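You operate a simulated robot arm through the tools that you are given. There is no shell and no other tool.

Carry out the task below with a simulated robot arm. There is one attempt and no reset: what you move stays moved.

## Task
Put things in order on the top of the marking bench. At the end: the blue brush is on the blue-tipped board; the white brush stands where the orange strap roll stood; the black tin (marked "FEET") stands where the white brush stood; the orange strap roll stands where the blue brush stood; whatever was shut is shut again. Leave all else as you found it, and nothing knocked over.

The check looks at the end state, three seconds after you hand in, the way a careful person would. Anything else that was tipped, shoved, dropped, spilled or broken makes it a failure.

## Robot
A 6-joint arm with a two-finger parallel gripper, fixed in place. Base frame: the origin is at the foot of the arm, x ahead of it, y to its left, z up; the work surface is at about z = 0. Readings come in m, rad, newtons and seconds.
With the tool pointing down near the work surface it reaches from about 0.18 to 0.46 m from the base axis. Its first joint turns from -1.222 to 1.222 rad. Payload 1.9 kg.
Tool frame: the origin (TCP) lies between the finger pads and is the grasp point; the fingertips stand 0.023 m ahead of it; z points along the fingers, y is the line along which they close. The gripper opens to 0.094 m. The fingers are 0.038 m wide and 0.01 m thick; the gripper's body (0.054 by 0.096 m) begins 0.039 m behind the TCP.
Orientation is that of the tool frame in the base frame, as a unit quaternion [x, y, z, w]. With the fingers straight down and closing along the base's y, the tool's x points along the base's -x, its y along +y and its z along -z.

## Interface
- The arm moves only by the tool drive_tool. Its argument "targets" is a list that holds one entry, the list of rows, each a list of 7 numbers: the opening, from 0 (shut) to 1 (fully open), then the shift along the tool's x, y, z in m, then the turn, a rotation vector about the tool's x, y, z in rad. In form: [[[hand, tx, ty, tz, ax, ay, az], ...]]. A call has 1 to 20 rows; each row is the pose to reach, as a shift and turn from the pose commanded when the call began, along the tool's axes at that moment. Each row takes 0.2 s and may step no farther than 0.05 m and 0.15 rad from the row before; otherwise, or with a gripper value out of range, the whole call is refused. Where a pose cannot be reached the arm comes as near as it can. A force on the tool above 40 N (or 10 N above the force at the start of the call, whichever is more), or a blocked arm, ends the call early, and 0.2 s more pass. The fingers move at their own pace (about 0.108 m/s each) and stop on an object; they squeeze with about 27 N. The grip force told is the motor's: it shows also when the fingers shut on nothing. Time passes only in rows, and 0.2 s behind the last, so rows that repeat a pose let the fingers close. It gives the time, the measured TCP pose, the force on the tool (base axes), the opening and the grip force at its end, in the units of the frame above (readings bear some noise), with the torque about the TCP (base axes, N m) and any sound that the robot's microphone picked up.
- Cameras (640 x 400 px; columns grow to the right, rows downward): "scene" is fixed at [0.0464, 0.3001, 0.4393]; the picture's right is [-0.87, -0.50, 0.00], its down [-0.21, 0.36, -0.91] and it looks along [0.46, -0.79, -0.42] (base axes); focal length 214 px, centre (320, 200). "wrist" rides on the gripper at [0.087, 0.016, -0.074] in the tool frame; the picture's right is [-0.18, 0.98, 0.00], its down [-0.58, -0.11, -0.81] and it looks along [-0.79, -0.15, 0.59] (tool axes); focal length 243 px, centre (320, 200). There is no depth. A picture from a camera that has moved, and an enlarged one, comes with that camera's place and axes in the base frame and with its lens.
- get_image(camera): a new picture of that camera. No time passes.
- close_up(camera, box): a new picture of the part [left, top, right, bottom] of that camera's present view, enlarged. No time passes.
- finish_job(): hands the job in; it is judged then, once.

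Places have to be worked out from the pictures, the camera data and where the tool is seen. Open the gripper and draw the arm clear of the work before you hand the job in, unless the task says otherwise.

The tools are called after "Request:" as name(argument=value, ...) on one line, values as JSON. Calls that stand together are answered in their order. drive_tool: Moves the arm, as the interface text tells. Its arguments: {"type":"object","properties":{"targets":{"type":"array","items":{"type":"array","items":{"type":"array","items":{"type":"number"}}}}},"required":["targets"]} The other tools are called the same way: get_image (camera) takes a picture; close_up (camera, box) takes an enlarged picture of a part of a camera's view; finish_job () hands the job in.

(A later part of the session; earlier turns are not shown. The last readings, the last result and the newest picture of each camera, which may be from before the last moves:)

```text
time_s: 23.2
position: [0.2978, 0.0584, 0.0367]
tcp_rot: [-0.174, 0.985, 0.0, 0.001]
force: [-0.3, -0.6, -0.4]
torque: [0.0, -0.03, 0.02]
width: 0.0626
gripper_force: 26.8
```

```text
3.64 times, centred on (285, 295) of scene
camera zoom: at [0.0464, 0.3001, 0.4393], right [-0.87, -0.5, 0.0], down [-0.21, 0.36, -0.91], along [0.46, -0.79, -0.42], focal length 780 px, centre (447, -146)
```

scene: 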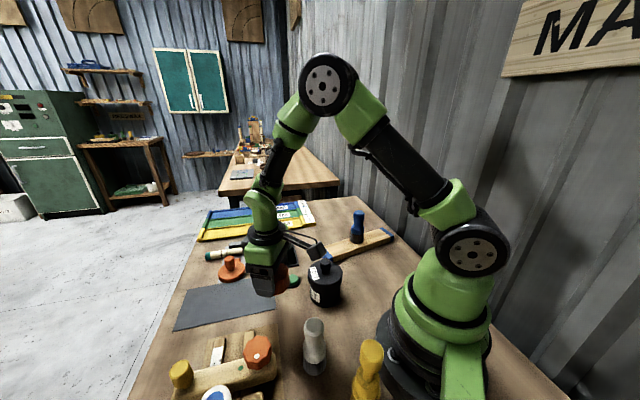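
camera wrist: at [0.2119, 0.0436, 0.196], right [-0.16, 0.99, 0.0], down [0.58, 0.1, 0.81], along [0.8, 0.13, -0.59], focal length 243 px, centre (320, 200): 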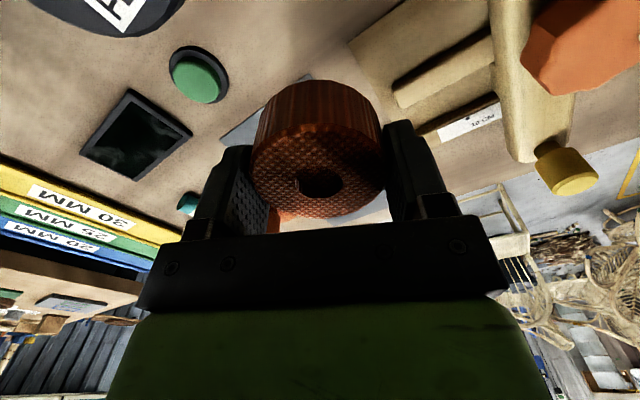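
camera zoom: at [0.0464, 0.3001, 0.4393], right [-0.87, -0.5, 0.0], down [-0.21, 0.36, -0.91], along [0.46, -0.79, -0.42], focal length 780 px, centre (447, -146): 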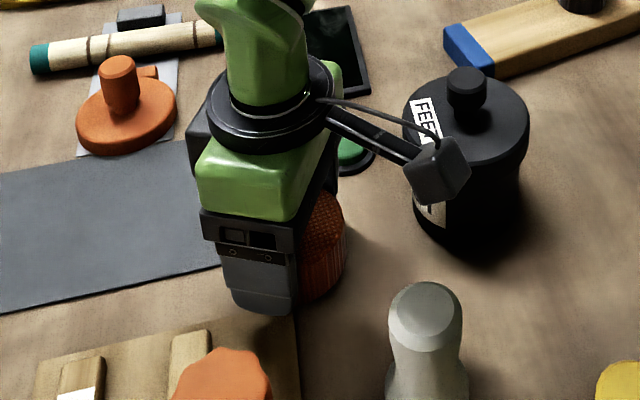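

The gripper camera clears both tin and white brush. I lower 3 mm more and read the force.

Request:
drive_tool(targets=[[[0, 0, 0, 0.0015, 0, 0, 0], [0, 0, 0, 0.003, 0, 0, 0], [0, 0, 0, 0.003, 0, 0, 0]]])

```text
time_s: 24.0
position: [0.2983, 0.059, 0.0345]
tcp_rot: [-0.174, 0.985, 0.0, 0.002]
force: [-0.1, 0.0, -0.5]
torque: [0.01, -0.02, -0.02]
width: 0.0627
gripper_force: 27.1
```

No contact yet at z = 0.0345. I go down 1.5 mm more.

Request:
drive_tool(targets=[[[0, 0, 0, 0.0008, 0, 0, 0], [0, 0, 0, 0.0015, 0, 0, 0], [0, 0, 0, 0.0015, 0, 0, 0]]])

```text
time_s: 24.8
position: [0.3003, 0.0588, 0.0324]
tcp_rot: [-0.174, 0.985, 0.0, -0.001]
force: [0.5, -0.2, -0.8]
torque: [0.01, 0.0, -0.01]
width: 0.0626
gripper_force: 27.3
```

Still free at z = 0.0324. Another 1.2 mm.

Request:
drive_tool(targets=[[[0, 0, 0, 0.0006, 0, 0, 0], [0, 0, 0, 0.0012, 0, 0, 0], [0, 0, 0, 0.0012, 0, 0, 0]]])

```text
time_s: 25.6
position: [0.2999, 0.059, 0.0313]
tcp_rot: [-0.173, 0.985, 0.0, 0.0]
force: [-0.1, -0.1, -0.1]
torque: [-0.01, -0.02, 0.02]
width: 0.0627
gripper_force: 26.8
```

At the same height as when gripped; one more 1 mm step to find contact.

Request:
drive_tool(targets=[[[0, 0, 0, 0.0005, 0, 0, 0], [0, 0, 0, 0.001, 0, 0, 0], [0, 0, 0, 0.001, 0, 0, 0]]])

```text
time_s: 26.4
position: [0.301, 0.0581, 0.0307]
tcp_rot: [-0.173, 0.985, 0.0, 0.0]
force: [-4.4, -6.1, 31.2]
torque: [-0.13, 0.17, -0.17]
width: 0.0628
gripper_force: 26.6
```

Contact at 31 N. I ease up 0.7 mm, open the fingers moderately to 0.078 m, and wait.

Request:
drive_tool(targets=[[[0, 0, 0, -0.0007, 0, 0, 0], [0, 0, 0, -0.0007, 0, 0, 0], [0.83, 0, 0, -0.0007, 0, 0, 0], [0.83, 0, 0, -0.0007, 0, 0, 0], [0.83, 0, 0, -0.0007, 0, 0, 0]]])

Request:
get_image(camera="wrist")

```text
time_s: 27.6
position: [0.2998, 0.0578, 0.0297]
tcp_rot: [-0.174, 0.985, 0.0, 0.0]
force: [1.0, 0.2, -0.3]
torque: [-0.01, 0.01, -0.02]
width: 0.0782
gripper_force: 0.1
```

```text
taken
camera wrist: at [0.2121, 0.0439, 0.105], right [-0.16, 0.99, 0.0], down [0.58, 0.1, 0.81], along [0.8, 0.13, -0.59], focal length 243 px, centre (320, 200)
```

wrist: 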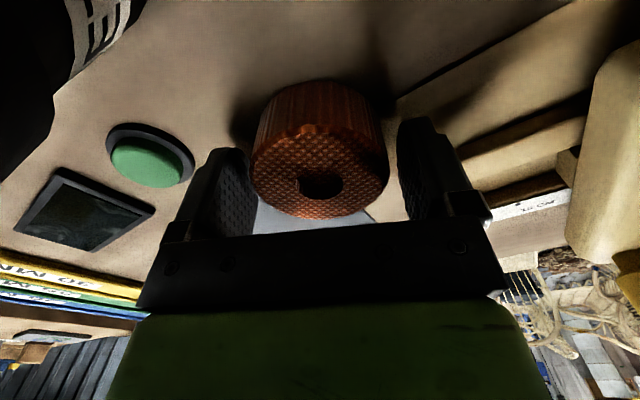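

The roll is released. I rise straight up, keeping the opening, and check it.

Request:
drive_tool(targets=[[[0.83, 0, 0, -0.02, 0, 0, 0], [0.83, 0, 0, -0.06, 0, 0, 0], [0.83, 0, 0, -0.105, 0, 0, 0], [0.83, 0, 0, -0.15, 0, 0, 0], [0.83, 0, 0, -0.15, 0, 0, 0]]])

Request:
get_image(camera="scene")

Request:
get_image(camera="wrist")

```text
time_s: 28.8
position: [0.3024, 0.0601, 0.1782]
tcp_rot: [-0.173, 0.985, -0.001, 0.0]
force: [0.7, -0.1, -0.2]
torque: [-0.01, 0.01, 0.01]
width: 0.078
gripper_force: 0.0
```

```text
taken
```

scene: 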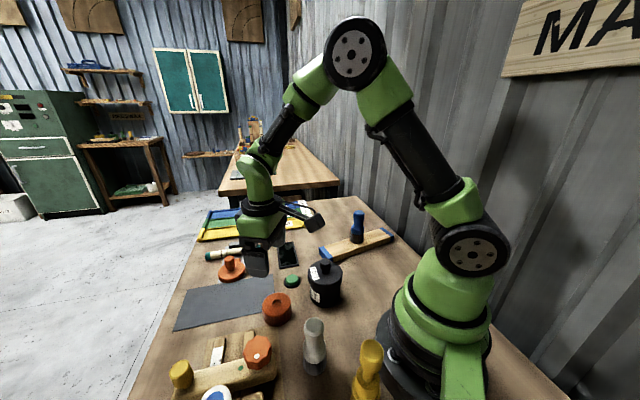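

```text
taken
camera wrist: at [0.2142, 0.045, 0.2532], right [-0.16, 0.99, 0.0], down [0.58, 0.1, 0.81], along [0.8, 0.13, -0.59], focal length 243 px, centre (320, 200)
```

wrist: 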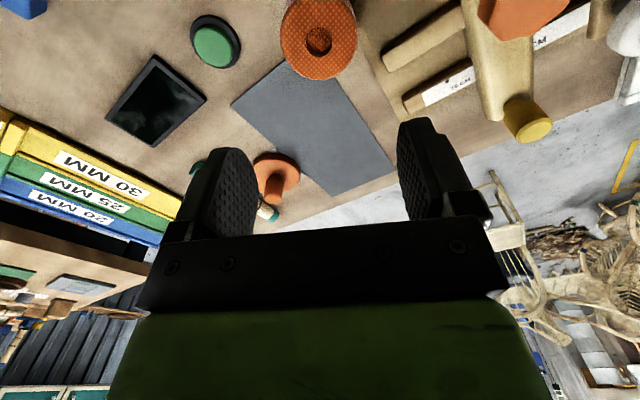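

The roll stands flat where the blue brush was. I move over the white brush at (0.172, 0.102), turning the tool to a 60° yaw so the gripper camera clears the yellow object.

Request:
drive_tool(targets=[[[0.75, 0.0179, 0.014, 0, 0, 0, -0.116], [0.75, 0.0357, 0.028, 0, 0, 0, -0.233], [0.75, 0.0536, 0.042, 0, 0, 0, -0.349], [0.75, 0.0714, 0.056, 0, 0, 0, -0.465], [0.75, 0.0893, 0.07, 0, 0, 0, -0.582], [0.75, 0.1071, 0.084, 0, 0, 0, -0.698], [0.75, 0.1071, 0.084, 0, 0, 0, -0.698]]])

Request:
get_image(camera="wrist")

Request:
get_image(camera="scene")

```text
time_s: 30.4
position: [0.1699, 0.1015, 0.179]
tcp_rot: [-0.501, 0.866, 0.001, 0.001]
force: [-0.2, -0.1, 0.1]
torque: [0.04, 0.02, -0.01]
width: 0.0703
gripper_force: 0.1
```

```text
taken
camera wrist: at [0.1112, 0.0348, 0.2537], right [-0.76, 0.65, 0.0], down [0.38, 0.45, 0.81], along [0.52, 0.61, -0.59], focal length 243 px, centre (320, 200)
```

wrist: 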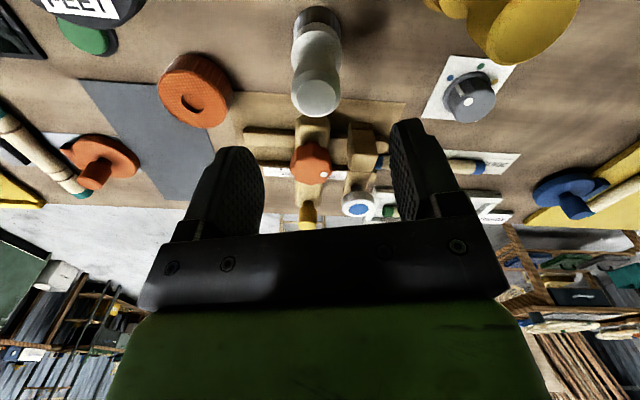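

```text
taken
```

scene: 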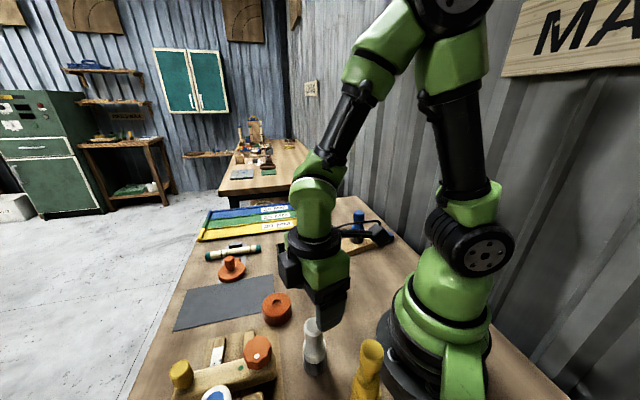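

Over the white brush now; I zoom in to fix its position and look at the yellow object nearby.

Request:
close_up(camera="wrist", box=[250, 0, 390, 140])

Request:
close_up(camera="scene", box=[250, 230, 400, 400])

```text
2.86 times, centred on (320, 70) of wrist
camera zoom: at [0.1112, 0.0348, 0.2537], right [-0.76, 0.65, 0.0], down [0.38, 0.45, 0.81], along [0.52, 0.61, -0.59], focal length 693 px, centre (320, 571)
```

zoom: 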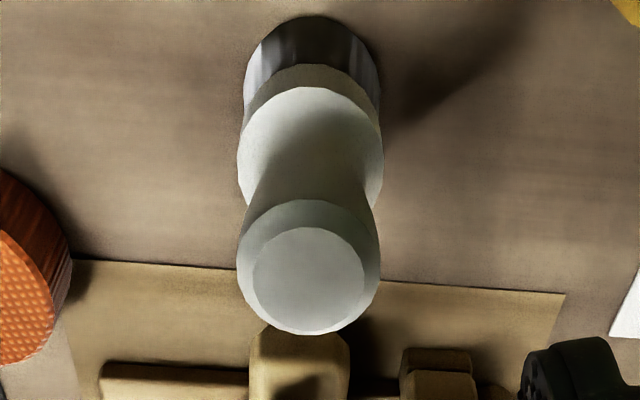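

```text
2.35 times, centred on (325, 315) of scene
camera zoom: at [0.0464, 0.3001, 0.4393], right [-0.87, -0.5, 0.0], down [-0.21, 0.36, -0.91], along [0.46, -0.79, -0.42], focal length 505 px, centre (308, -71)
```

zoom: 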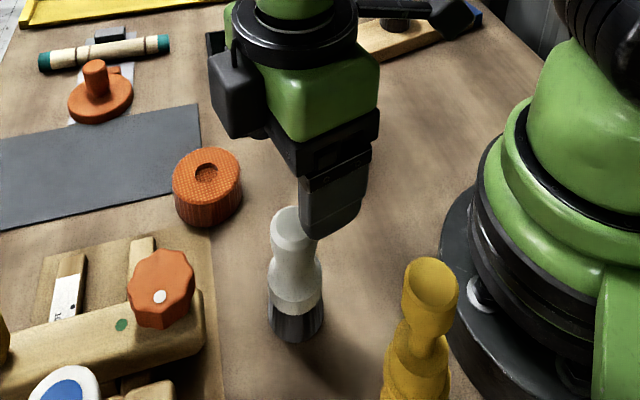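

White brush axis is at (0.171, 0.101), 3 mm off the tool along the closing line. I correct that, descend to z about 0.079 and close.

Request:
drive_tool(targets=[[[0.75, -0.0005, -0.003, 0.035, 0, 0, 0], [0.75, -0.0005, -0.003, 0.07, 0, 0, 0], [0.75, -0.0005, -0.003, 0.095, 0, 0, 0], [0.75, -0.0005, -0.003, 0.1005, 0, 0, 0], [0.75, -0.0005, -0.003, 0.1005, 0, 0, 0], [0, -0.0005, -0.003, 0.1005, 0, 0, 0], [0, -0.0005, -0.003, 0.1005, 0, 0, 0], [0, -0.0005, -0.003, 0.1005, 0, 0, 0]]])

Request:
get_image(camera="wrist")

Request:
close_up(camera="scene", box=[250, 230, 400, 400])

```text
time_s: 32.2
position: [0.1735, 0.1001, 0.0783]
tcp_rot: [-0.5, 0.866, 0.0, 0.0]
force: [0.0, 0.1, -0.6]
torque: [-0.04, 0.01, 0.04]
width: 0.0324
gripper_force: 27.2
```

```text
taken
camera wrist: at [0.1161, 0.0339, 0.1541], right [-0.76, 0.65, 0.0], down [0.38, 0.45, 0.81], along [0.53, 0.61, -0.59], focal length 243 px, centre (320, 200)
```

wrist: 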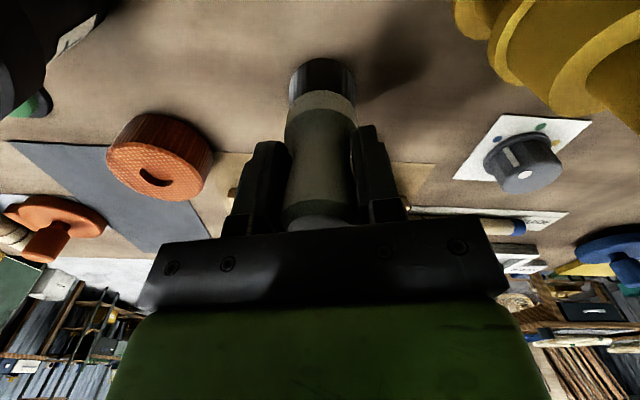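

```text
2.35 times, centred on (325, 315) of scene
camera zoom: at [0.0464, 0.3001, 0.4393], right [-0.87, -0.5, 0.0], down [-0.21, 0.36, -0.91], along [0.46, -0.79, -0.42], focal length 505 px, centre (308, -71)
```

zoom: 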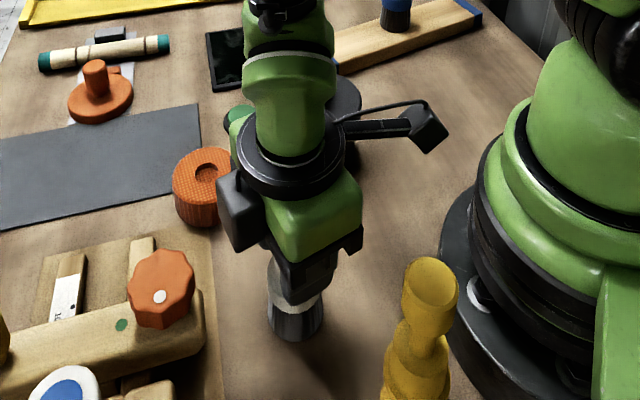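

The white brush is gripped (0.032 m). Before moving I look closely at the gripper's own shape, since a black box sticks out on the side opposite its camera.

Request:
close_up(camera="scene", box=[290, 260, 370, 380])

Request:
close_up(camera="scene", box=[330, 300, 410, 400])

```text
3.33 times, centred on (330, 320) of scene
camera zoom: at [0.0464, 0.3001, 0.4393], right [-0.87, -0.5, 0.0], down [-0.21, 0.36, -0.91], along [0.46, -0.79, -0.42], focal length 715 px, centre (287, -200)
```

zoom: 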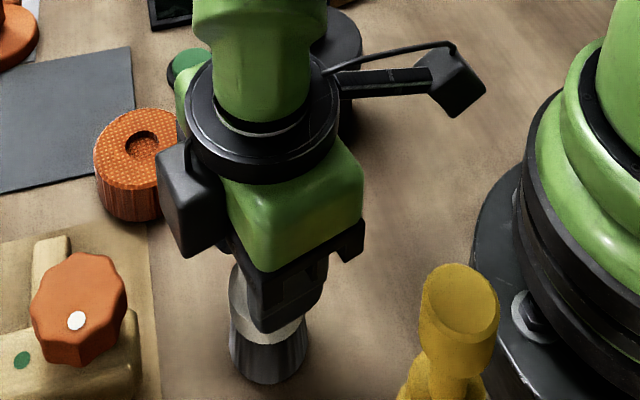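

```text
4.00 times, centred on (370, 350) of scene
camera zoom: at [0.0464, 0.3001, 0.4393], right [-0.87, -0.5, 0.0], down [-0.21, 0.36, -0.91], along [0.46, -0.79, -0.42], focal length 858 px, centre (120, -400)
```

zoom: 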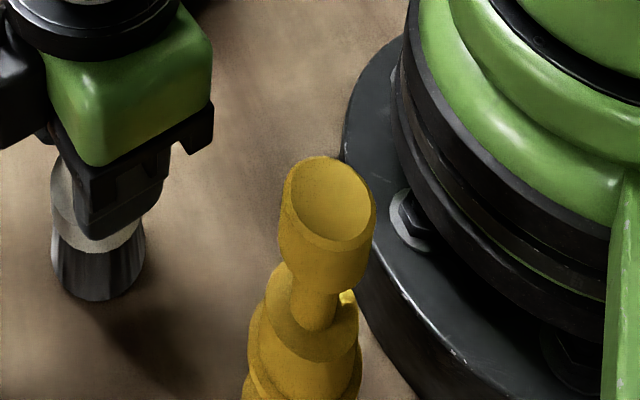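

The box sits well above the fingers, so it will clear the jig knob (top at z about 0.08). I lift the white brush 0.12 m and carry it over to the old roll spot (0.428, 0.130).

Request:
drive_tool(targets=[[[0, 0, 0, -0.01, 0, 0, 0], [0, 0, 0, -0.04, 0, 0, 0], [0, 0, 0, -0.08, 0, 0, 0], [0, 0, 0, -0.12, 0, 0, 0], [0, -0.0121, -0.0165, -0.12, 0, 0, 0], [0, -0.0334, -0.0454, -0.12, 0, 0, 0], [0, -0.0576, -0.0785, -0.12, 0, 0, 0], [0, -0.0819, -0.1115, -0.12, 0, 0, 0], [0, -0.1062, -0.1446, -0.115, 0, 0, 0], [0, -0.129, -0.1755, -0.105, 0, 0, 0], [0, -0.1457, -0.1982, -0.1, 0, 0, 0], [0, -0.1517, -0.2065, -0.095, 0, 0, 0], [0, -0.1517, -0.2065, -0.095, 0, 0, 0]]])

Request:
get_image(camera="wrist")

Request:
get_image(camera="scene")

```text
time_s: 35.0
position: [0.4265, 0.1269, 0.1751]
tcp_rot: [-0.5, 0.866, 0.0, 0.0]
force: [-0.3, -0.1, -1.8]
torque: [-0.02, 0.0, 0.03]
width: 0.0321
gripper_force: 27.3
```

```text
taken
camera wrist: at [0.3684, 0.0594, 0.2488], right [-0.76, 0.65, 0.0], down [0.38, 0.45, 0.81], along [0.52, 0.61, -0.59], focal length 243 px, centre (320, 200)
```

wrist: 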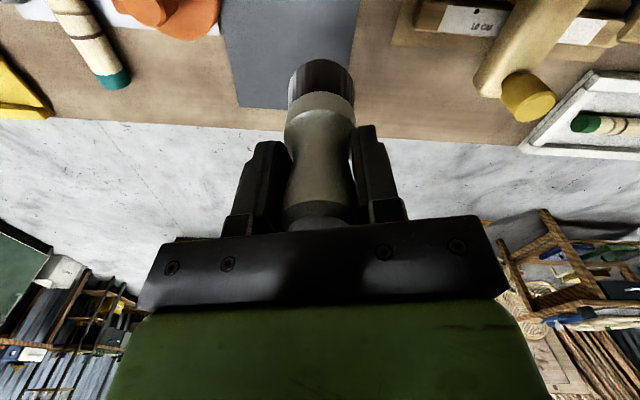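

```text
taken
```

scene: 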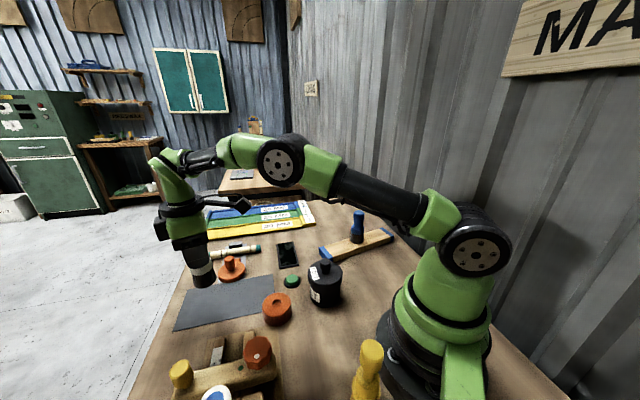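

The brush is at (0.426, 0.127), about 3 mm short of the target. I correct and lower it to a few millimetres above the mat.

Request:
drive_tool(targets=[[[0, -0.0036, 0, 0.03, 0, 0, 0], [0, -0.0036, 0, 0.06, 0, 0, 0], [0, -0.0036, 0, 0.082, 0, 0, 0], [0, -0.0036, 0, 0.088, 0, 0, 0], [0, -0.0036, 0, 0.088, 0, 0, 0]]])

Request:
get_image(camera="wrist")

Request:
close_up(camera="scene", box=[150, 220, 270, 350])

```text
time_s: 36.2
position: [0.4275, 0.1304, 0.0844]
tcp_rot: [-0.5, 0.866, 0.0, 0.0]
force: [1.2, -0.4, -1.4]
torque: [0.0, -0.01, 0.0]
width: 0.0324
gripper_force: 27.0
```

```text
taken
camera wrist: at [0.3699, 0.0628, 0.1606], right [-0.76, 0.65, 0.0], down [0.38, 0.45, 0.81], along [0.53, 0.61, -0.59], focal length 243 px, centre (320, 200)
```

wrist: 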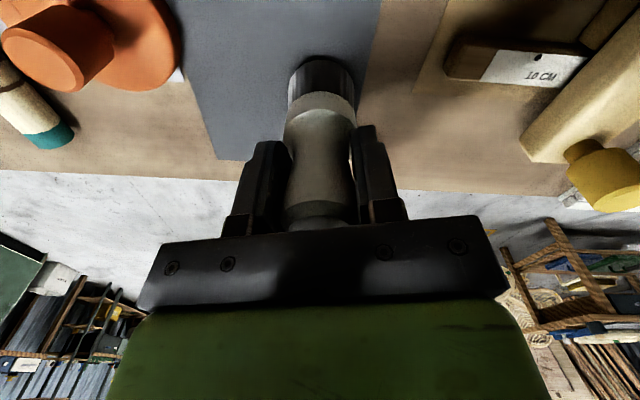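

```text
3.08 times, centred on (210, 285) of scene
camera zoom: at [0.0464, 0.3001, 0.4393], right [-0.87, -0.5, 0.0], down [-0.21, 0.36, -0.91], along [0.46, -0.79, -0.42], focal length 660 px, centre (658, -62)
```

zoom: 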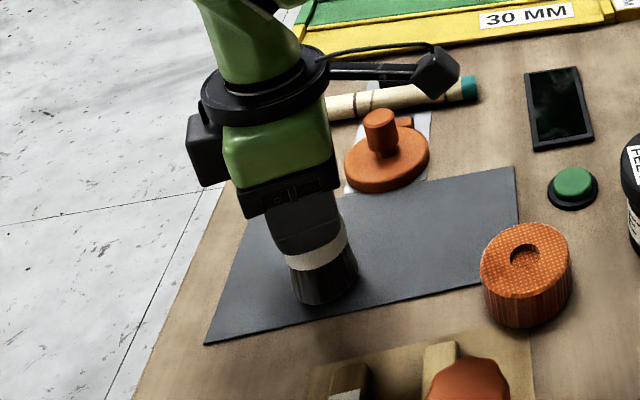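

Position (0.427, 0.130) is right. I lower 3.5 mm and read the force.

Request:
drive_tool(targets=[[[0, 0, 0, 0.002, 0, 0, 0], [0, 0, 0, 0.0035, 0, 0, 0], [0, 0, 0, 0.0035, 0, 0, 0]]])

```text
time_s: 37.0
position: [0.43, 0.131, 0.0823]
tcp_rot: [-0.5, 0.866, 0.0, 0.0]
force: [-0.2, -0.4, -0.5]
torque: [-0.02, -0.03, 0.0]
width: 0.0322
gripper_force: 27.1
```

Free still; another 1.2 mm.

Request:
drive_tool(targets=[[[0, 0, 0, 0.0006, 0, 0, 0], [0, 0, 0, 0.0012, 0, 0, 0], [0, 0, 0, 0.0012, 0, 0, 0]]])

```text
time_s: 37.8
position: [0.4294, 0.1314, 0.0804]
tcp_rot: [-0.499, 0.866, 0.0, 0.0]
force: [0.3, -0.8, -1.1]
torque: [-0.03, 0.02, 0.0]
width: 0.0319
gripper_force: 26.9
```

No contact yet at z about 0.0805; another 1 mm.

Request:
drive_tool(targets=[[[0, 0, 0, 0.0005, 0, 0, 0], [0, 0, 0, 0.001, 0, 0, 0], [0, 0, 0, 0.001, 0, 0, 0]]])

```text
time_s: 38.6
position: [0.4291, 0.1313, 0.0808]
tcp_rot: [-0.5, 0.866, 0.0, 0.001]
force: [0.0, 0.4, -0.8]
torque: [-0.02, -0.02, -0.02]
width: 0.0321
gripper_force: 27.0
```

Still free; one more millimetre.

Request:
drive_tool(targets=[[[0, 0, 0, 0.0005, 0, 0, 0], [0, 0, 0, 0.001, 0, 0, 0], [0, 0, 0, 0.001, 0, 0, 0]]])

Request:
close_up(camera="scene", box=[180, 260, 240, 310])

```text
time_s: 39.4
position: [0.4302, 0.132, 0.0809]
tcp_rot: [-0.501, 0.865, 0.0, -0.001]
force: [-0.4, 0.1, -0.6]
torque: [0.01, -0.03, 0.0]
width: 0.032
gripper_force: 26.8
```

```text
8.00 times, centred on (210, 285) of scene
camera zoom: at [0.0464, 0.3001, 0.4393], right [-0.87, -0.5, 0.0], down [-0.21, 0.36, -0.91], along [0.46, -0.79, -0.42], focal length 1716 px, centre (1200, -480)
```

zoom: 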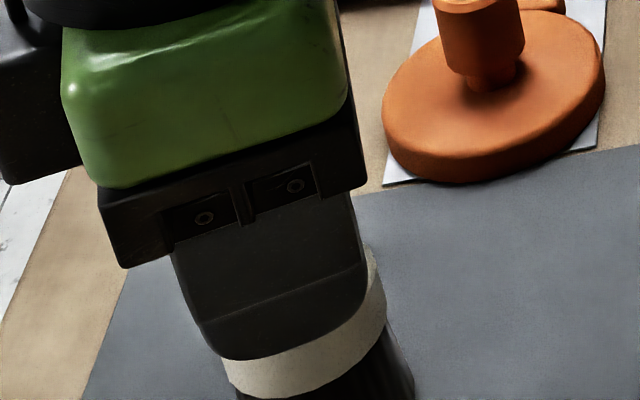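

Still free by force. I step down another 1 mm.

Request:
drive_tool(targets=[[[0, 0, 0, 0.0005, 0, 0, 0], [0, 0, 0, 0.001, 0, 0, 0], [0, 0, 0, 0.001, 0, 0, 0]]])

```text
time_s: 40.2
position: [0.4291, 0.1333, 0.0799]
tcp_rot: [-0.5, 0.866, 0.0, -0.001]
force: [0.3, -0.8, -0.8]
torque: [0.02, 0.03, -0.01]
width: 0.0323
gripper_force: 27.1
```

Still no contact. I check the wrist camera's pose and view for height above the mat.

Request:
get_image(camera="wrist")

Request:
close_up(camera="scene", box=[185, 275, 245, 325])

```text
taken
camera wrist: at [0.3706, 0.0653, 0.1548], right [-0.76, 0.65, 0.0], down [0.38, 0.45, 0.81], along [0.53, 0.61, -0.59], focal length 243 px, centre (320, 200)
```

wrist: 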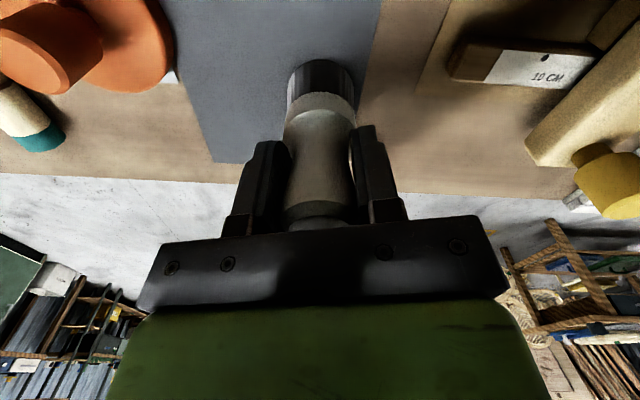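

```text
8.00 times, centred on (215, 300) of scene
camera zoom: at [0.0464, 0.3001, 0.4393], right [-0.87, -0.5, 0.0], down [-0.21, 0.36, -0.91], along [0.46, -0.79, -0.42], focal length 1716 px, centre (1160, -600)
```

zoom: 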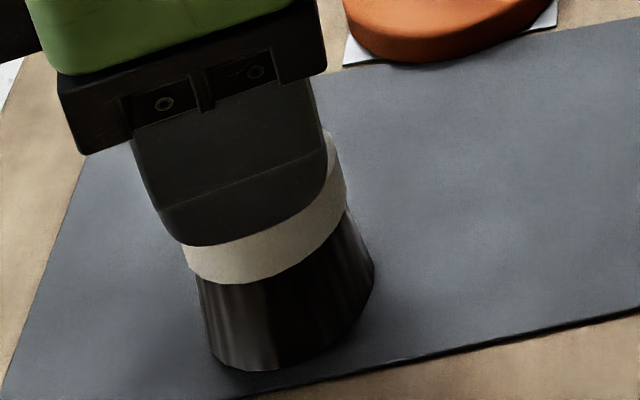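

The reading shows a 2.5 mm drift in y and the brush a hair above the mat. I correct that shift and step down 1 mm.

Request:
drive_tool(targets=[[[0, 0.002, -0.0011, 0, 0, 0, 0], [0, 0.002, -0.0011, 0.0005, 0, 0, 0], [0, 0.002, -0.0011, 0.001, 0, 0, 0], [0, 0.002, -0.0011, 0.001, 0, 0, 0]]])

```text
time_s: 41.2
position: [0.4304, 0.1291, 0.0791]
tcp_rot: [-0.5, 0.866, 0.0, 0.001]
force: [0.2, -1.2, 2.9]
torque: [-0.1, 0.02, -0.03]
width: 0.0319
gripper_force: 27.3
```

Light contact (about 3 N) at (0.430, 0.129). I release the brush here.

Request:
drive_tool(targets=[[[0, 0, 0, 0.0003, 0, 0, 0], [0.5, 0, 0, 0.0003, 0, 0, 0], [0.75, 0, 0, 0.0003, 0, 0, 0], [0.75, 0, 0, 0.0003, 0, 0, 0]]])

Request:
close_up(camera="scene", box=[150, 220, 270, 350])

Request:
get_image(camera="wrist")

```text
time_s: 42.2
position: [0.4294, 0.1304, 0.0786]
tcp_rot: [-0.501, 0.866, 0.001, 0.001]
force: [-0.3, 0.1, 0.4]
torque: [0.03, 0.02, 0.03]
width: 0.0706
gripper_force: 0.0
```

```text
3.08 times, centred on (210, 285) of scene
camera zoom: at [0.0464, 0.3001, 0.4393], right [-0.87, -0.5, 0.0], down [-0.21, 0.36, -0.91], along [0.46, -0.79, -0.42], focal length 660 px, centre (658, -62)
```

zoom: 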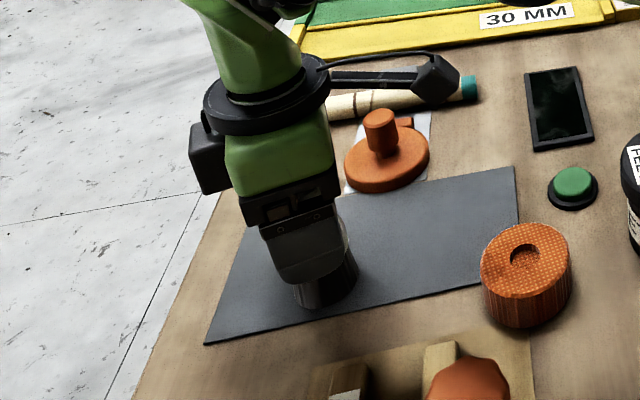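

```text
taken
camera wrist: at [0.3714, 0.0628, 0.153], right [-0.76, 0.65, 0.0], down [0.38, 0.45, 0.81], along [0.53, 0.61, -0.59], focal length 243 px, centre (320, 200)
```

wrist: 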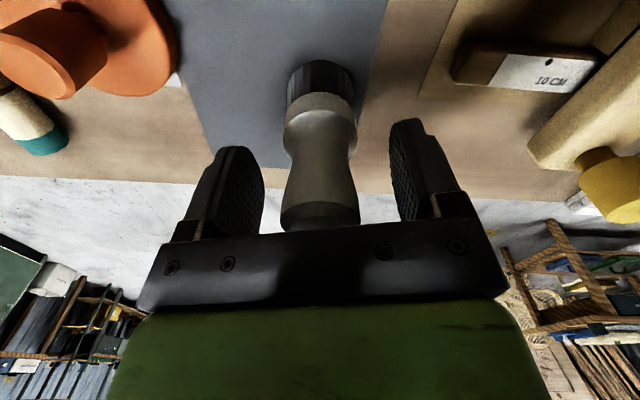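

The brush stands free between the open fingers. I rise straight up and check it.

Request:
drive_tool(targets=[[[0.75, 0, 0, -0.02, 0, 0, 0], [0.75, 0, 0, -0.055, 0, 0, 0], [0.75, 0, 0, -0.09, 0, 0, 0], [0.75, 0, 0, -0.12, 0, 0, 0], [0.75, 0, 0, -0.12, 0, 0, 0]]])

Request:
get_image(camera="scene")

Request:
get_image(camera="wrist")

```text
time_s: 43.4
position: [0.4303, 0.1299, 0.1999]
tcp_rot: [-0.5, 0.866, 0.001, 0.0]
force: [0.6, 0.5, -0.4]
torque: [-0.01, 0.0, 0.04]
width: 0.0704
gripper_force: 0.1
```

```text
taken
```

scene: 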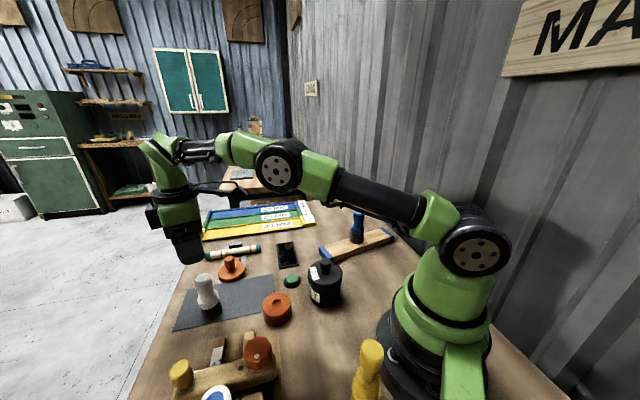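

```text
taken
camera wrist: at [0.3719, 0.0628, 0.2737], right [-0.76, 0.65, 0.0], down [0.38, 0.45, 0.81], along [0.53, 0.61, -0.59], focal length 243 px, centre (320, 200)
```

wrist: 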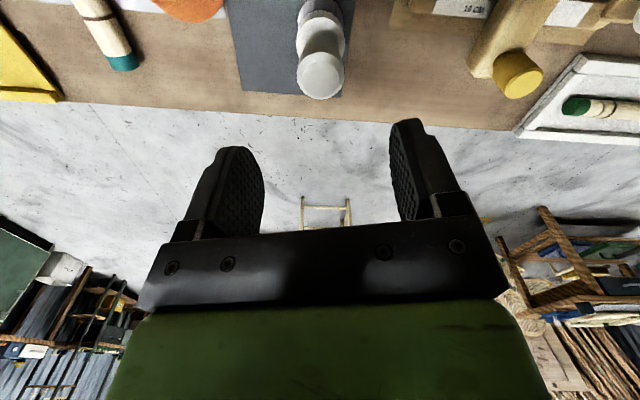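

The white brush stands upright on the old roll spot. Now I move over the tin at (0.227, -0.038), staying at z = 0.20.

Request:
drive_tool(targets=[[[0.75, 0.0247, 0.0092, 0, 0, 0, 0], [0.75, 0.0617, 0.023, 0, 0, 0, 0], [0.75, 0.1036, 0.0386, 0, 0, 0, 0], [0.75, 0.1456, 0.0542, 0, 0, 0, 0], [0.75, 0.1875, 0.0698, 0, 0, 0, 0], [0.75, 0.2245, 0.0836, 0, 0, 0, 0], [0.75, 0.2467, 0.0919, 0, 0, 0, 0], [0.75, 0.2467, 0.0919, 0, 0, 0, 0]]])

Request:
get_image(camera="wrist")

Request:
get_image(camera="scene")

```text
time_s: 45.2
position: [0.2265, -0.039, 0.2]
tcp_rot: [-0.5, 0.866, 0.001, 0.0]
force: [0.3, 0.4, -0.9]
torque: [0.03, -0.02, 0.01]
width: 0.0706
gripper_force: 0.0
```

```text
taken
camera wrist: at [0.1681, -0.107, 0.2737], right [-0.76, 0.65, 0.0], down [0.38, 0.45, 0.81], along [0.53, 0.61, -0.59], focal length 243 px, centre (320, 200)
```

wrist: 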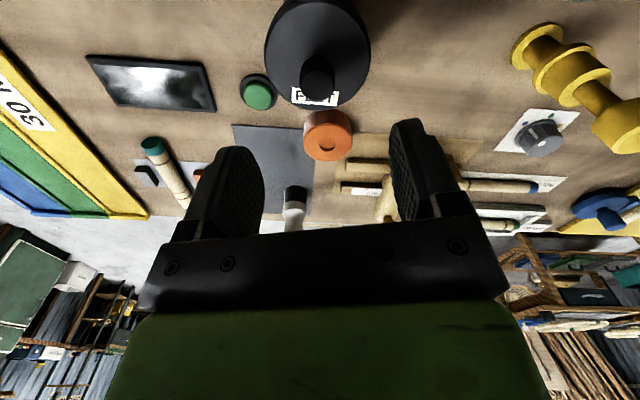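

```text
taken
```

scene: 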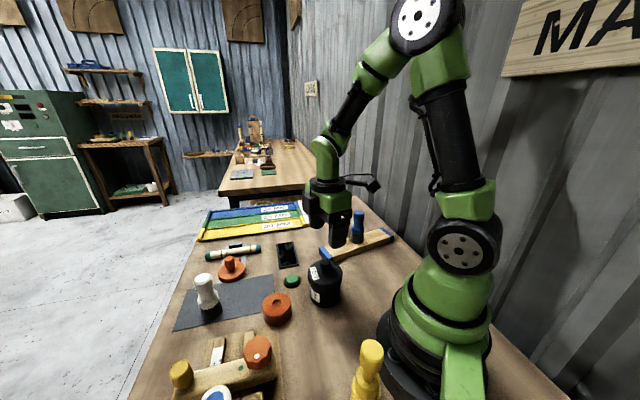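

Over the tin; I zoom on its lid and knob from here.

Request:
close_up(camera="wrist", box=[250, 0, 390, 130])

Request:
close_up(camera="scene", box=[290, 250, 360, 315])

```text
3.08 times, centred on (320, 65) of wrist
camera zoom: at [0.1681, -0.107, 0.2737], right [-0.76, 0.65, 0.0], down [0.38, 0.45, 0.81], along [0.53, 0.61, -0.59], focal length 746 px, centre (320, 615)
```

zoom: 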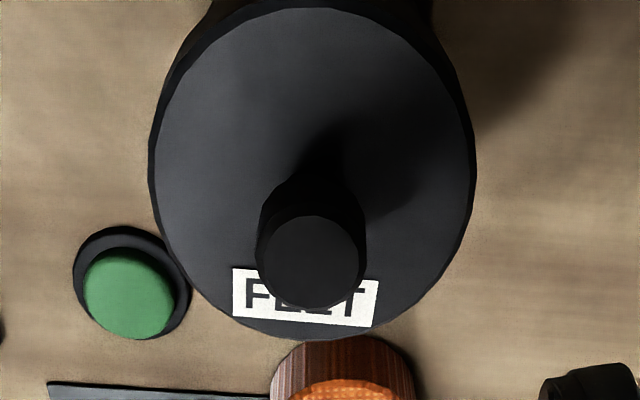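

```text
6.15 times, centred on (325, 282) of scene
camera zoom: at [0.0464, 0.3001, 0.4393], right [-0.87, -0.5, 0.0], down [-0.21, 0.36, -0.91], along [0.46, -0.79, -0.42], focal length 1320 px, centre (289, -308)
```

zoom: 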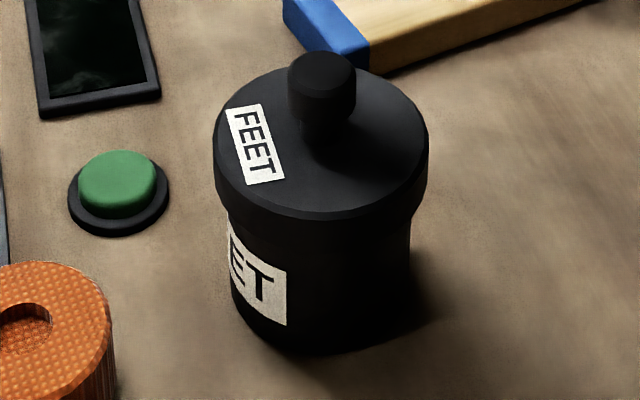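

Tin centre is about (0.228, -0.039), knob about 0.0245 wide with its top near z = 0.11. I shift 3 mm, go down to z about 0.106 (fingertips just over the lid) and close on the knob.

Request:
drive_tool(targets=[[[0.65, -0.0019, -0.002, 0.035, 0, 0, 0], [0.65, -0.0019, -0.002, 0.07, 0, 0, 0], [0.65, -0.0019, -0.002, 0.088, 0, 0, 0], [0.65, -0.0019, -0.002, 0.093, 0, 0, 0], [0.65, -0.0019, -0.002, 0.093, 0, 0, 0]]])

Request:
get_image(camera="wrist")

Request:
close_up(camera="scene", box=[280, 210, 370, 315])

```text
time_s: 46.4
position: [0.2308, -0.0399, 0.1046]
tcp_rot: [-0.5, 0.866, -0.001, 0.0]
force: [0.3, 0.3, 0.1]
torque: [0.01, 0.04, -0.01]
width: 0.061
gripper_force: 0.0
```

```text
taken
camera wrist: at [0.1725, -0.1063, 0.1791], right [-0.76, 0.65, 0.0], down [0.38, 0.45, 0.81], along [0.53, 0.61, -0.59], focal length 243 px, centre (320, 200)
```

wrist: 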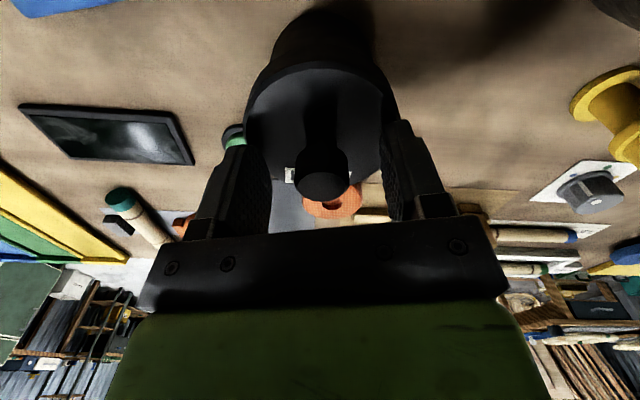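

```text
3.81 times, centred on (325, 262) of scene
camera zoom: at [0.0464, 0.3001, 0.4393], right [-0.87, -0.5, 0.0], down [-0.21, 0.36, -0.91], along [0.46, -0.79, -0.42], focal length 817 px, centre (301, -38)
```

zoom: 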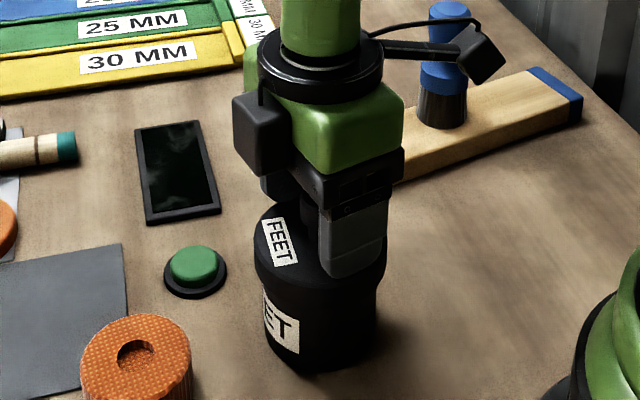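

The knob is centred between the pads and the tips are clear of the lid. I close.

Request:
drive_tool(targets=[[[0, 0, 0, 0, 0, 0, 0], [0, 0, 0, 0, 0, 0, 0], [0, 0, 0, 0, 0, 0, 0]]])

Request:
get_image(camera="wrist")

```text
time_s: 47.2
position: [0.2318, -0.0404, 0.1047]
tcp_rot: [-0.5, 0.866, 0.0, 0.0]
force: [-0.5, -0.2, -1.6]
torque: [0.01, -0.02, -0.01]
width: 0.0241
gripper_force: 26.5
```

```text
taken
camera wrist: at [0.1725, -0.1063, 0.1793], right [-0.76, 0.65, 0.0], down [0.38, 0.45, 0.81], along [0.53, 0.61, -0.59], focal length 243 px, centre (320, 200)
```

wrist: 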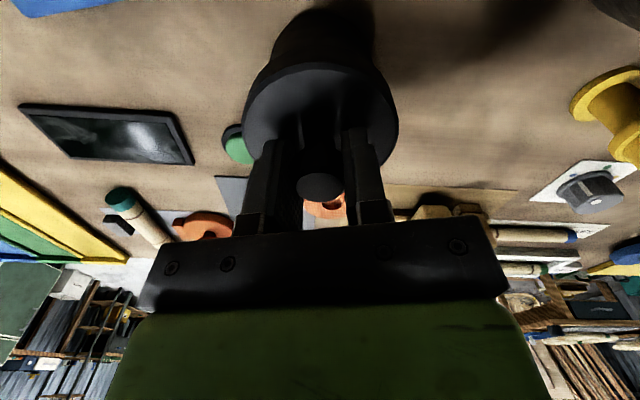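

The knob is held (0.024 m). I lift a slow 8 mm to see whether the lid comes off or the tin comes with it.

Request:
drive_tool(targets=[[[0, 0, 0, -0.002, 0, 0, 0], [0, 0, 0, -0.004, 0, 0, 0], [0, 0, 0, -0.006, 0, 0, 0], [0, 0, 0, -0.008, 0, 0, 0], [0, 0, 0, -0.008, 0, 0, 0]]])

Request:
close_up(camera="scene", box=[290, 250, 360, 315])

Request:
get_image(camera="wrist")

```text
time_s: 48.4
position: [0.2287, -0.0373, 0.1137]
tcp_rot: [-0.499, 0.866, 0.0, 0.001]
force: [1.0, 0.1, -1.4]
torque: [-0.01, -0.02, -0.01]
width: 0.024
gripper_force: 26.9
```

```text
6.15 times, centred on (325, 282) of scene
camera zoom: at [0.0464, 0.3001, 0.4393], right [-0.87, -0.5, 0.0], down [-0.21, 0.36, -0.91], along [0.46, -0.79, -0.42], focal length 1320 px, centre (289, -308)
```

zoom: 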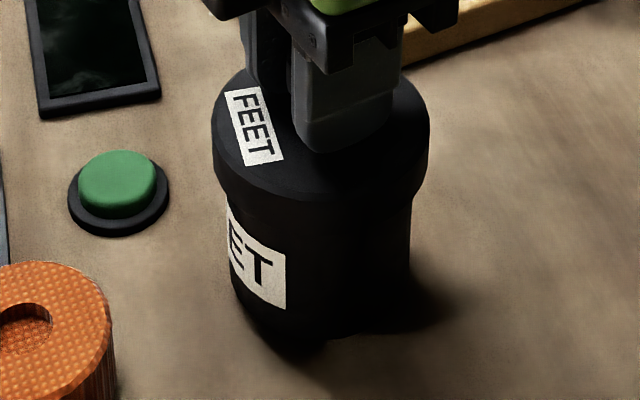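

```text
taken
camera wrist: at [0.1715, -0.1051, 0.1882], right [-0.76, 0.65, 0.0], down [0.38, 0.45, 0.81], along [0.52, 0.61, -0.59], focal length 243 px, centre (320, 200)
```

wrist: 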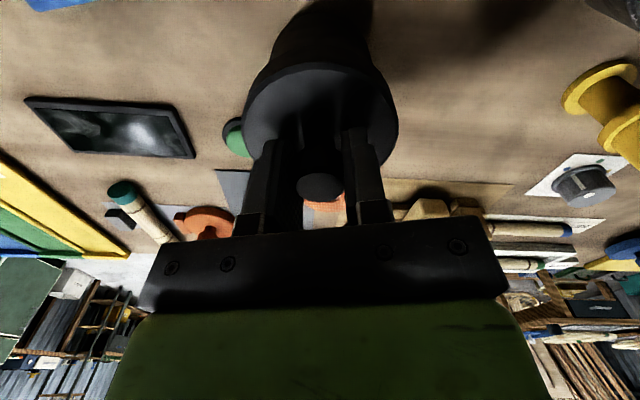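

The body label rose with the lid: the lid fits tightly, and the whole tin lifts by the knob. I carry it low (about 12 mm off the bench) and slowly to the white-brush spot (0.172, 0.101), path clear.

Request:
drive_tool(targets=[[[0, 0, 0, -0.003, 0, 0, 0], [0, -0.0028, 0.0036, -0.005, 0, 0, 0], [0, -0.0093, 0.0119, -0.005, 0, 0, 0], [0, -0.0195, 0.0249, -0.005, 0, 0, 0], [0, -0.0316, 0.0403, -0.005, 0, 0, 0], [0, -0.0436, 0.0557, -0.005, 0, 0, 0], [0, -0.0557, 0.0711, -0.005, 0, 0, 0], [0, -0.0677, 0.0865, -0.005, 0, 0, 0], [0, -0.0789, 0.1007, -0.005, 0, 0, 0], [0, -0.0872, 0.1114, -0.005, 0, 0, 0], [0, -0.0914, 0.1167, -0.005, 0, 0, 0], [0, -0.0928, 0.1185, -0.005, 0, 0, 0], [0, -0.0928, 0.1185, -0.005, 0, 0, 0]]])

Request:
get_image(camera="wrist")

Request:
get_image(camera="scene")

```text
time_s: 51.2
position: [0.1736, 0.1024, 0.1185]
tcp_rot: [-0.5, 0.866, 0.0, 0.0]
force: [0.2, 0.0, -1.7]
torque: [0.02, 0.0, -0.02]
width: 0.0238
gripper_force: 26.8
```

```text
taken
camera wrist: at [0.1151, 0.0346, 0.1927], right [-0.76, 0.65, 0.0], down [0.38, 0.45, 0.81], along [0.53, 0.61, -0.59], focal length 243 px, centre (320, 200)
```

wrist: 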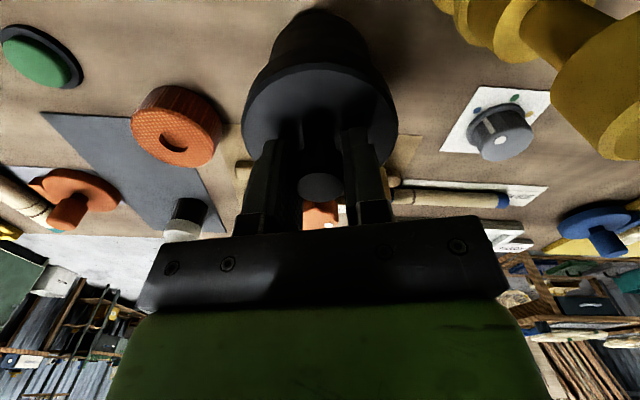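

```text
taken
```

scene: 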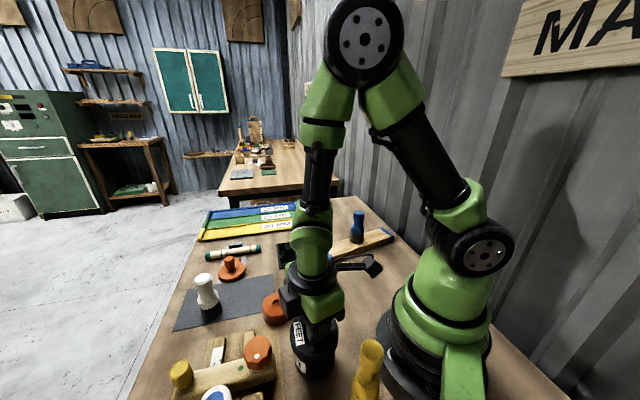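

The tin hangs whole over (0.172, 0.102), about 13 mm above the bench. I lower it 11 mm.

Request:
drive_tool(targets=[[[0, 0, 0, 0.003, 0, 0, 0], [0, 0, 0, 0.006, 0, 0, 0], [0, 0, 0, 0.009, 0, 0, 0], [0, 0, 0, 0.011, 0, 0, 0], [0, 0, 0, 0.011, 0, 0, 0]]])

Request:
get_image(camera="wrist")

Request:
close_up(camera="scene", box=[250, 260, 400, 400])

```text
time_s: 52.4
position: [0.1713, 0.1019, 0.105]
tcp_rot: [-0.5, 0.866, -0.001, 0.0]
force: [-0.3, -0.4, -1.6]
torque: [0.0, 0.02, -0.03]
width: 0.0242
gripper_force: 26.6
```

```text
taken
camera wrist: at [0.1139, 0.0345, 0.1809], right [-0.76, 0.65, 0.0], down [0.38, 0.45, 0.81], along [0.53, 0.61, -0.59], focal length 243 px, centre (320, 200)
```

wrist: 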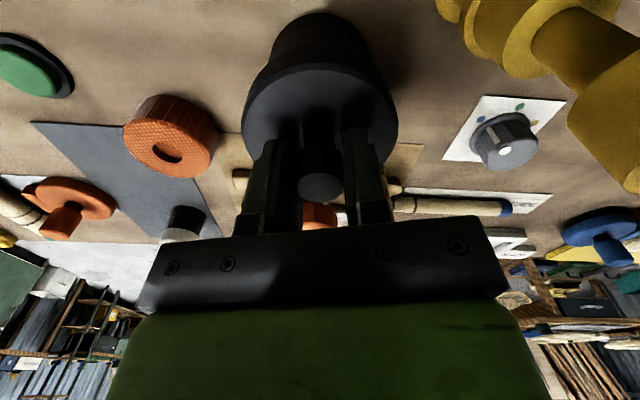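

```text
2.86 times, centred on (325, 330) of scene
camera zoom: at [0.0464, 0.3001, 0.4393], right [-0.87, -0.5, 0.0], down [-0.21, 0.36, -0.91], along [0.46, -0.79, -0.42], focal length 613 px, centre (306, -171)
```

zoom: 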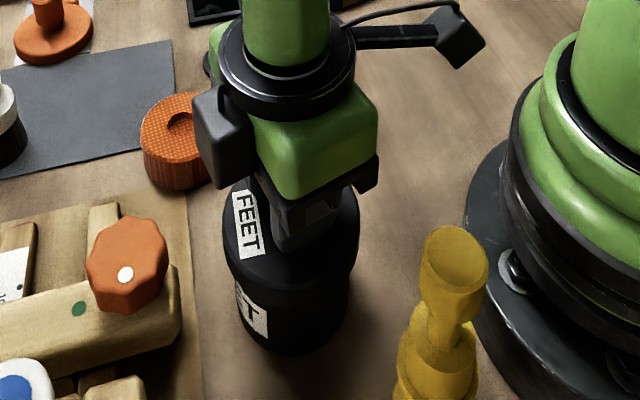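

Nearly down at (0.171, 0.102), about 2 mm to go. I step down 1.2 mm and read the force.

Request:
drive_tool(targets=[[[0, 0, 0, 0.0006, 0, 0, 0], [0, 0, 0, 0.0012, 0, 0, 0], [0, 0, 0, 0.0012, 0, 0, 0]]])

```text
time_s: 53.2
position: [0.1727, 0.1012, 0.1055]
tcp_rot: [-0.5, 0.866, -0.001, 0.0]
force: [-0.4, 0.2, -1.6]
torque: [0.02, 0.0, 0.0]
width: 0.0241
gripper_force: 26.9
```

The weight still hangs on the tool (-1.6 N). Another 1 mm.

Request:
drive_tool(targets=[[[0, 0, 0, 0.0005, 0, 0, 0], [0, 0, 0, 0.001, 0, 0, 0], [0, 0, 0, 0.001, 0, 0, 0]]])

```text
time_s: 54.0
position: [0.1735, 0.1007, 0.1041]
tcp_rot: [-0.5, 0.866, -0.001, 0.0]
force: [0.3, 0.7, -1.7]
torque: [-0.02, 0.01, 0.02]
width: 0.0239
gripper_force: 26.3
```

Still hanging; another 0.8 mm.

Request:
drive_tool(targets=[[[0, 0, 0, 0.0004, 0, 0, 0], [0, 0, 0, 0.0008, 0, 0, 0], [0, 0, 0, 0.0008, 0, 0, 0]]])

```text
time_s: 54.8
position: [0.1729, 0.1022, 0.1034]
tcp_rot: [-0.5, 0.866, 0.0, 0.0]
force: [-0.4, -0.2, -1.2]
torque: [0.0, 0.04, 0.0]
width: 0.0239
gripper_force: 27.0
```

No clear contact yet; another 0.8 mm.

Request:
drive_tool(targets=[[[0, 0, 0, 0.0004, 0, 0, 0], [0, 0, 0, 0.0008, 0, 0, 0], [0, 0, 0, 0.0008, 0, 0, 0]]])

```text
time_s: 55.6
position: [0.1739, 0.1029, 0.1036]
tcp_rot: [-0.501, 0.866, 0.0, 0.001]
force: [-2.2, -3.7, 35.2]
torque: [-0.07, 0.07, -0.01]
width: 0.0241
gripper_force: 27.4
```

Contact at 35 N: the tin stands on the bench. I ease up 0.6 mm and open the fingers off the knob.

Request:
drive_tool(targets=[[[0, 0, 0, -0.0006, 0, 0, 0], [0, 0, 0, -0.0006, 0, 0, 0], [0.4, 0, 0, -0.0006, 0, 0, 0], [0.6, 0, 0, -0.0006, 0, 0, 0], [0.6, 0, 0, -0.0006, 0, 0, 0]]])

Request:
get_image(camera="wrist")

Request:
close_up(camera="scene", box=[250, 260, 400, 400])

```text
time_s: 56.8
position: [0.1733, 0.1029, 0.1031]
tcp_rot: [-0.5, 0.866, 0.0, 0.001]
force: [-0.2, 0.2, -0.7]
torque: [0.04, -0.02, 0.0]
width: 0.0566
gripper_force: 0.1
```

```text
taken
camera wrist: at [0.1151, 0.0353, 0.1787], right [-0.76, 0.65, 0.0], down [0.38, 0.45, 0.81], along [0.53, 0.61, -0.59], focal length 243 px, centre (320, 200)
```

wrist: 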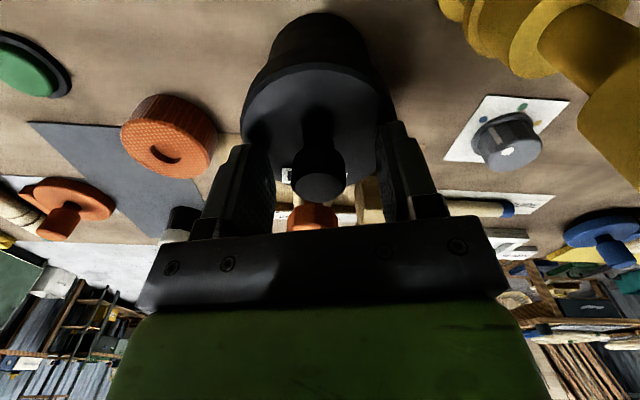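

```text
2.86 times, centred on (325, 330) of scene
camera zoom: at [0.0464, 0.3001, 0.4393], right [-0.87, -0.5, 0.0], down [-0.21, 0.36, -0.91], along [0.46, -0.79, -0.42], focal length 613 px, centre (306, -171)
```

zoom: 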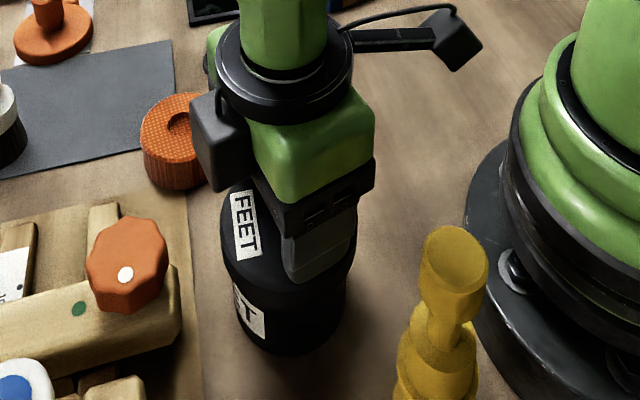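

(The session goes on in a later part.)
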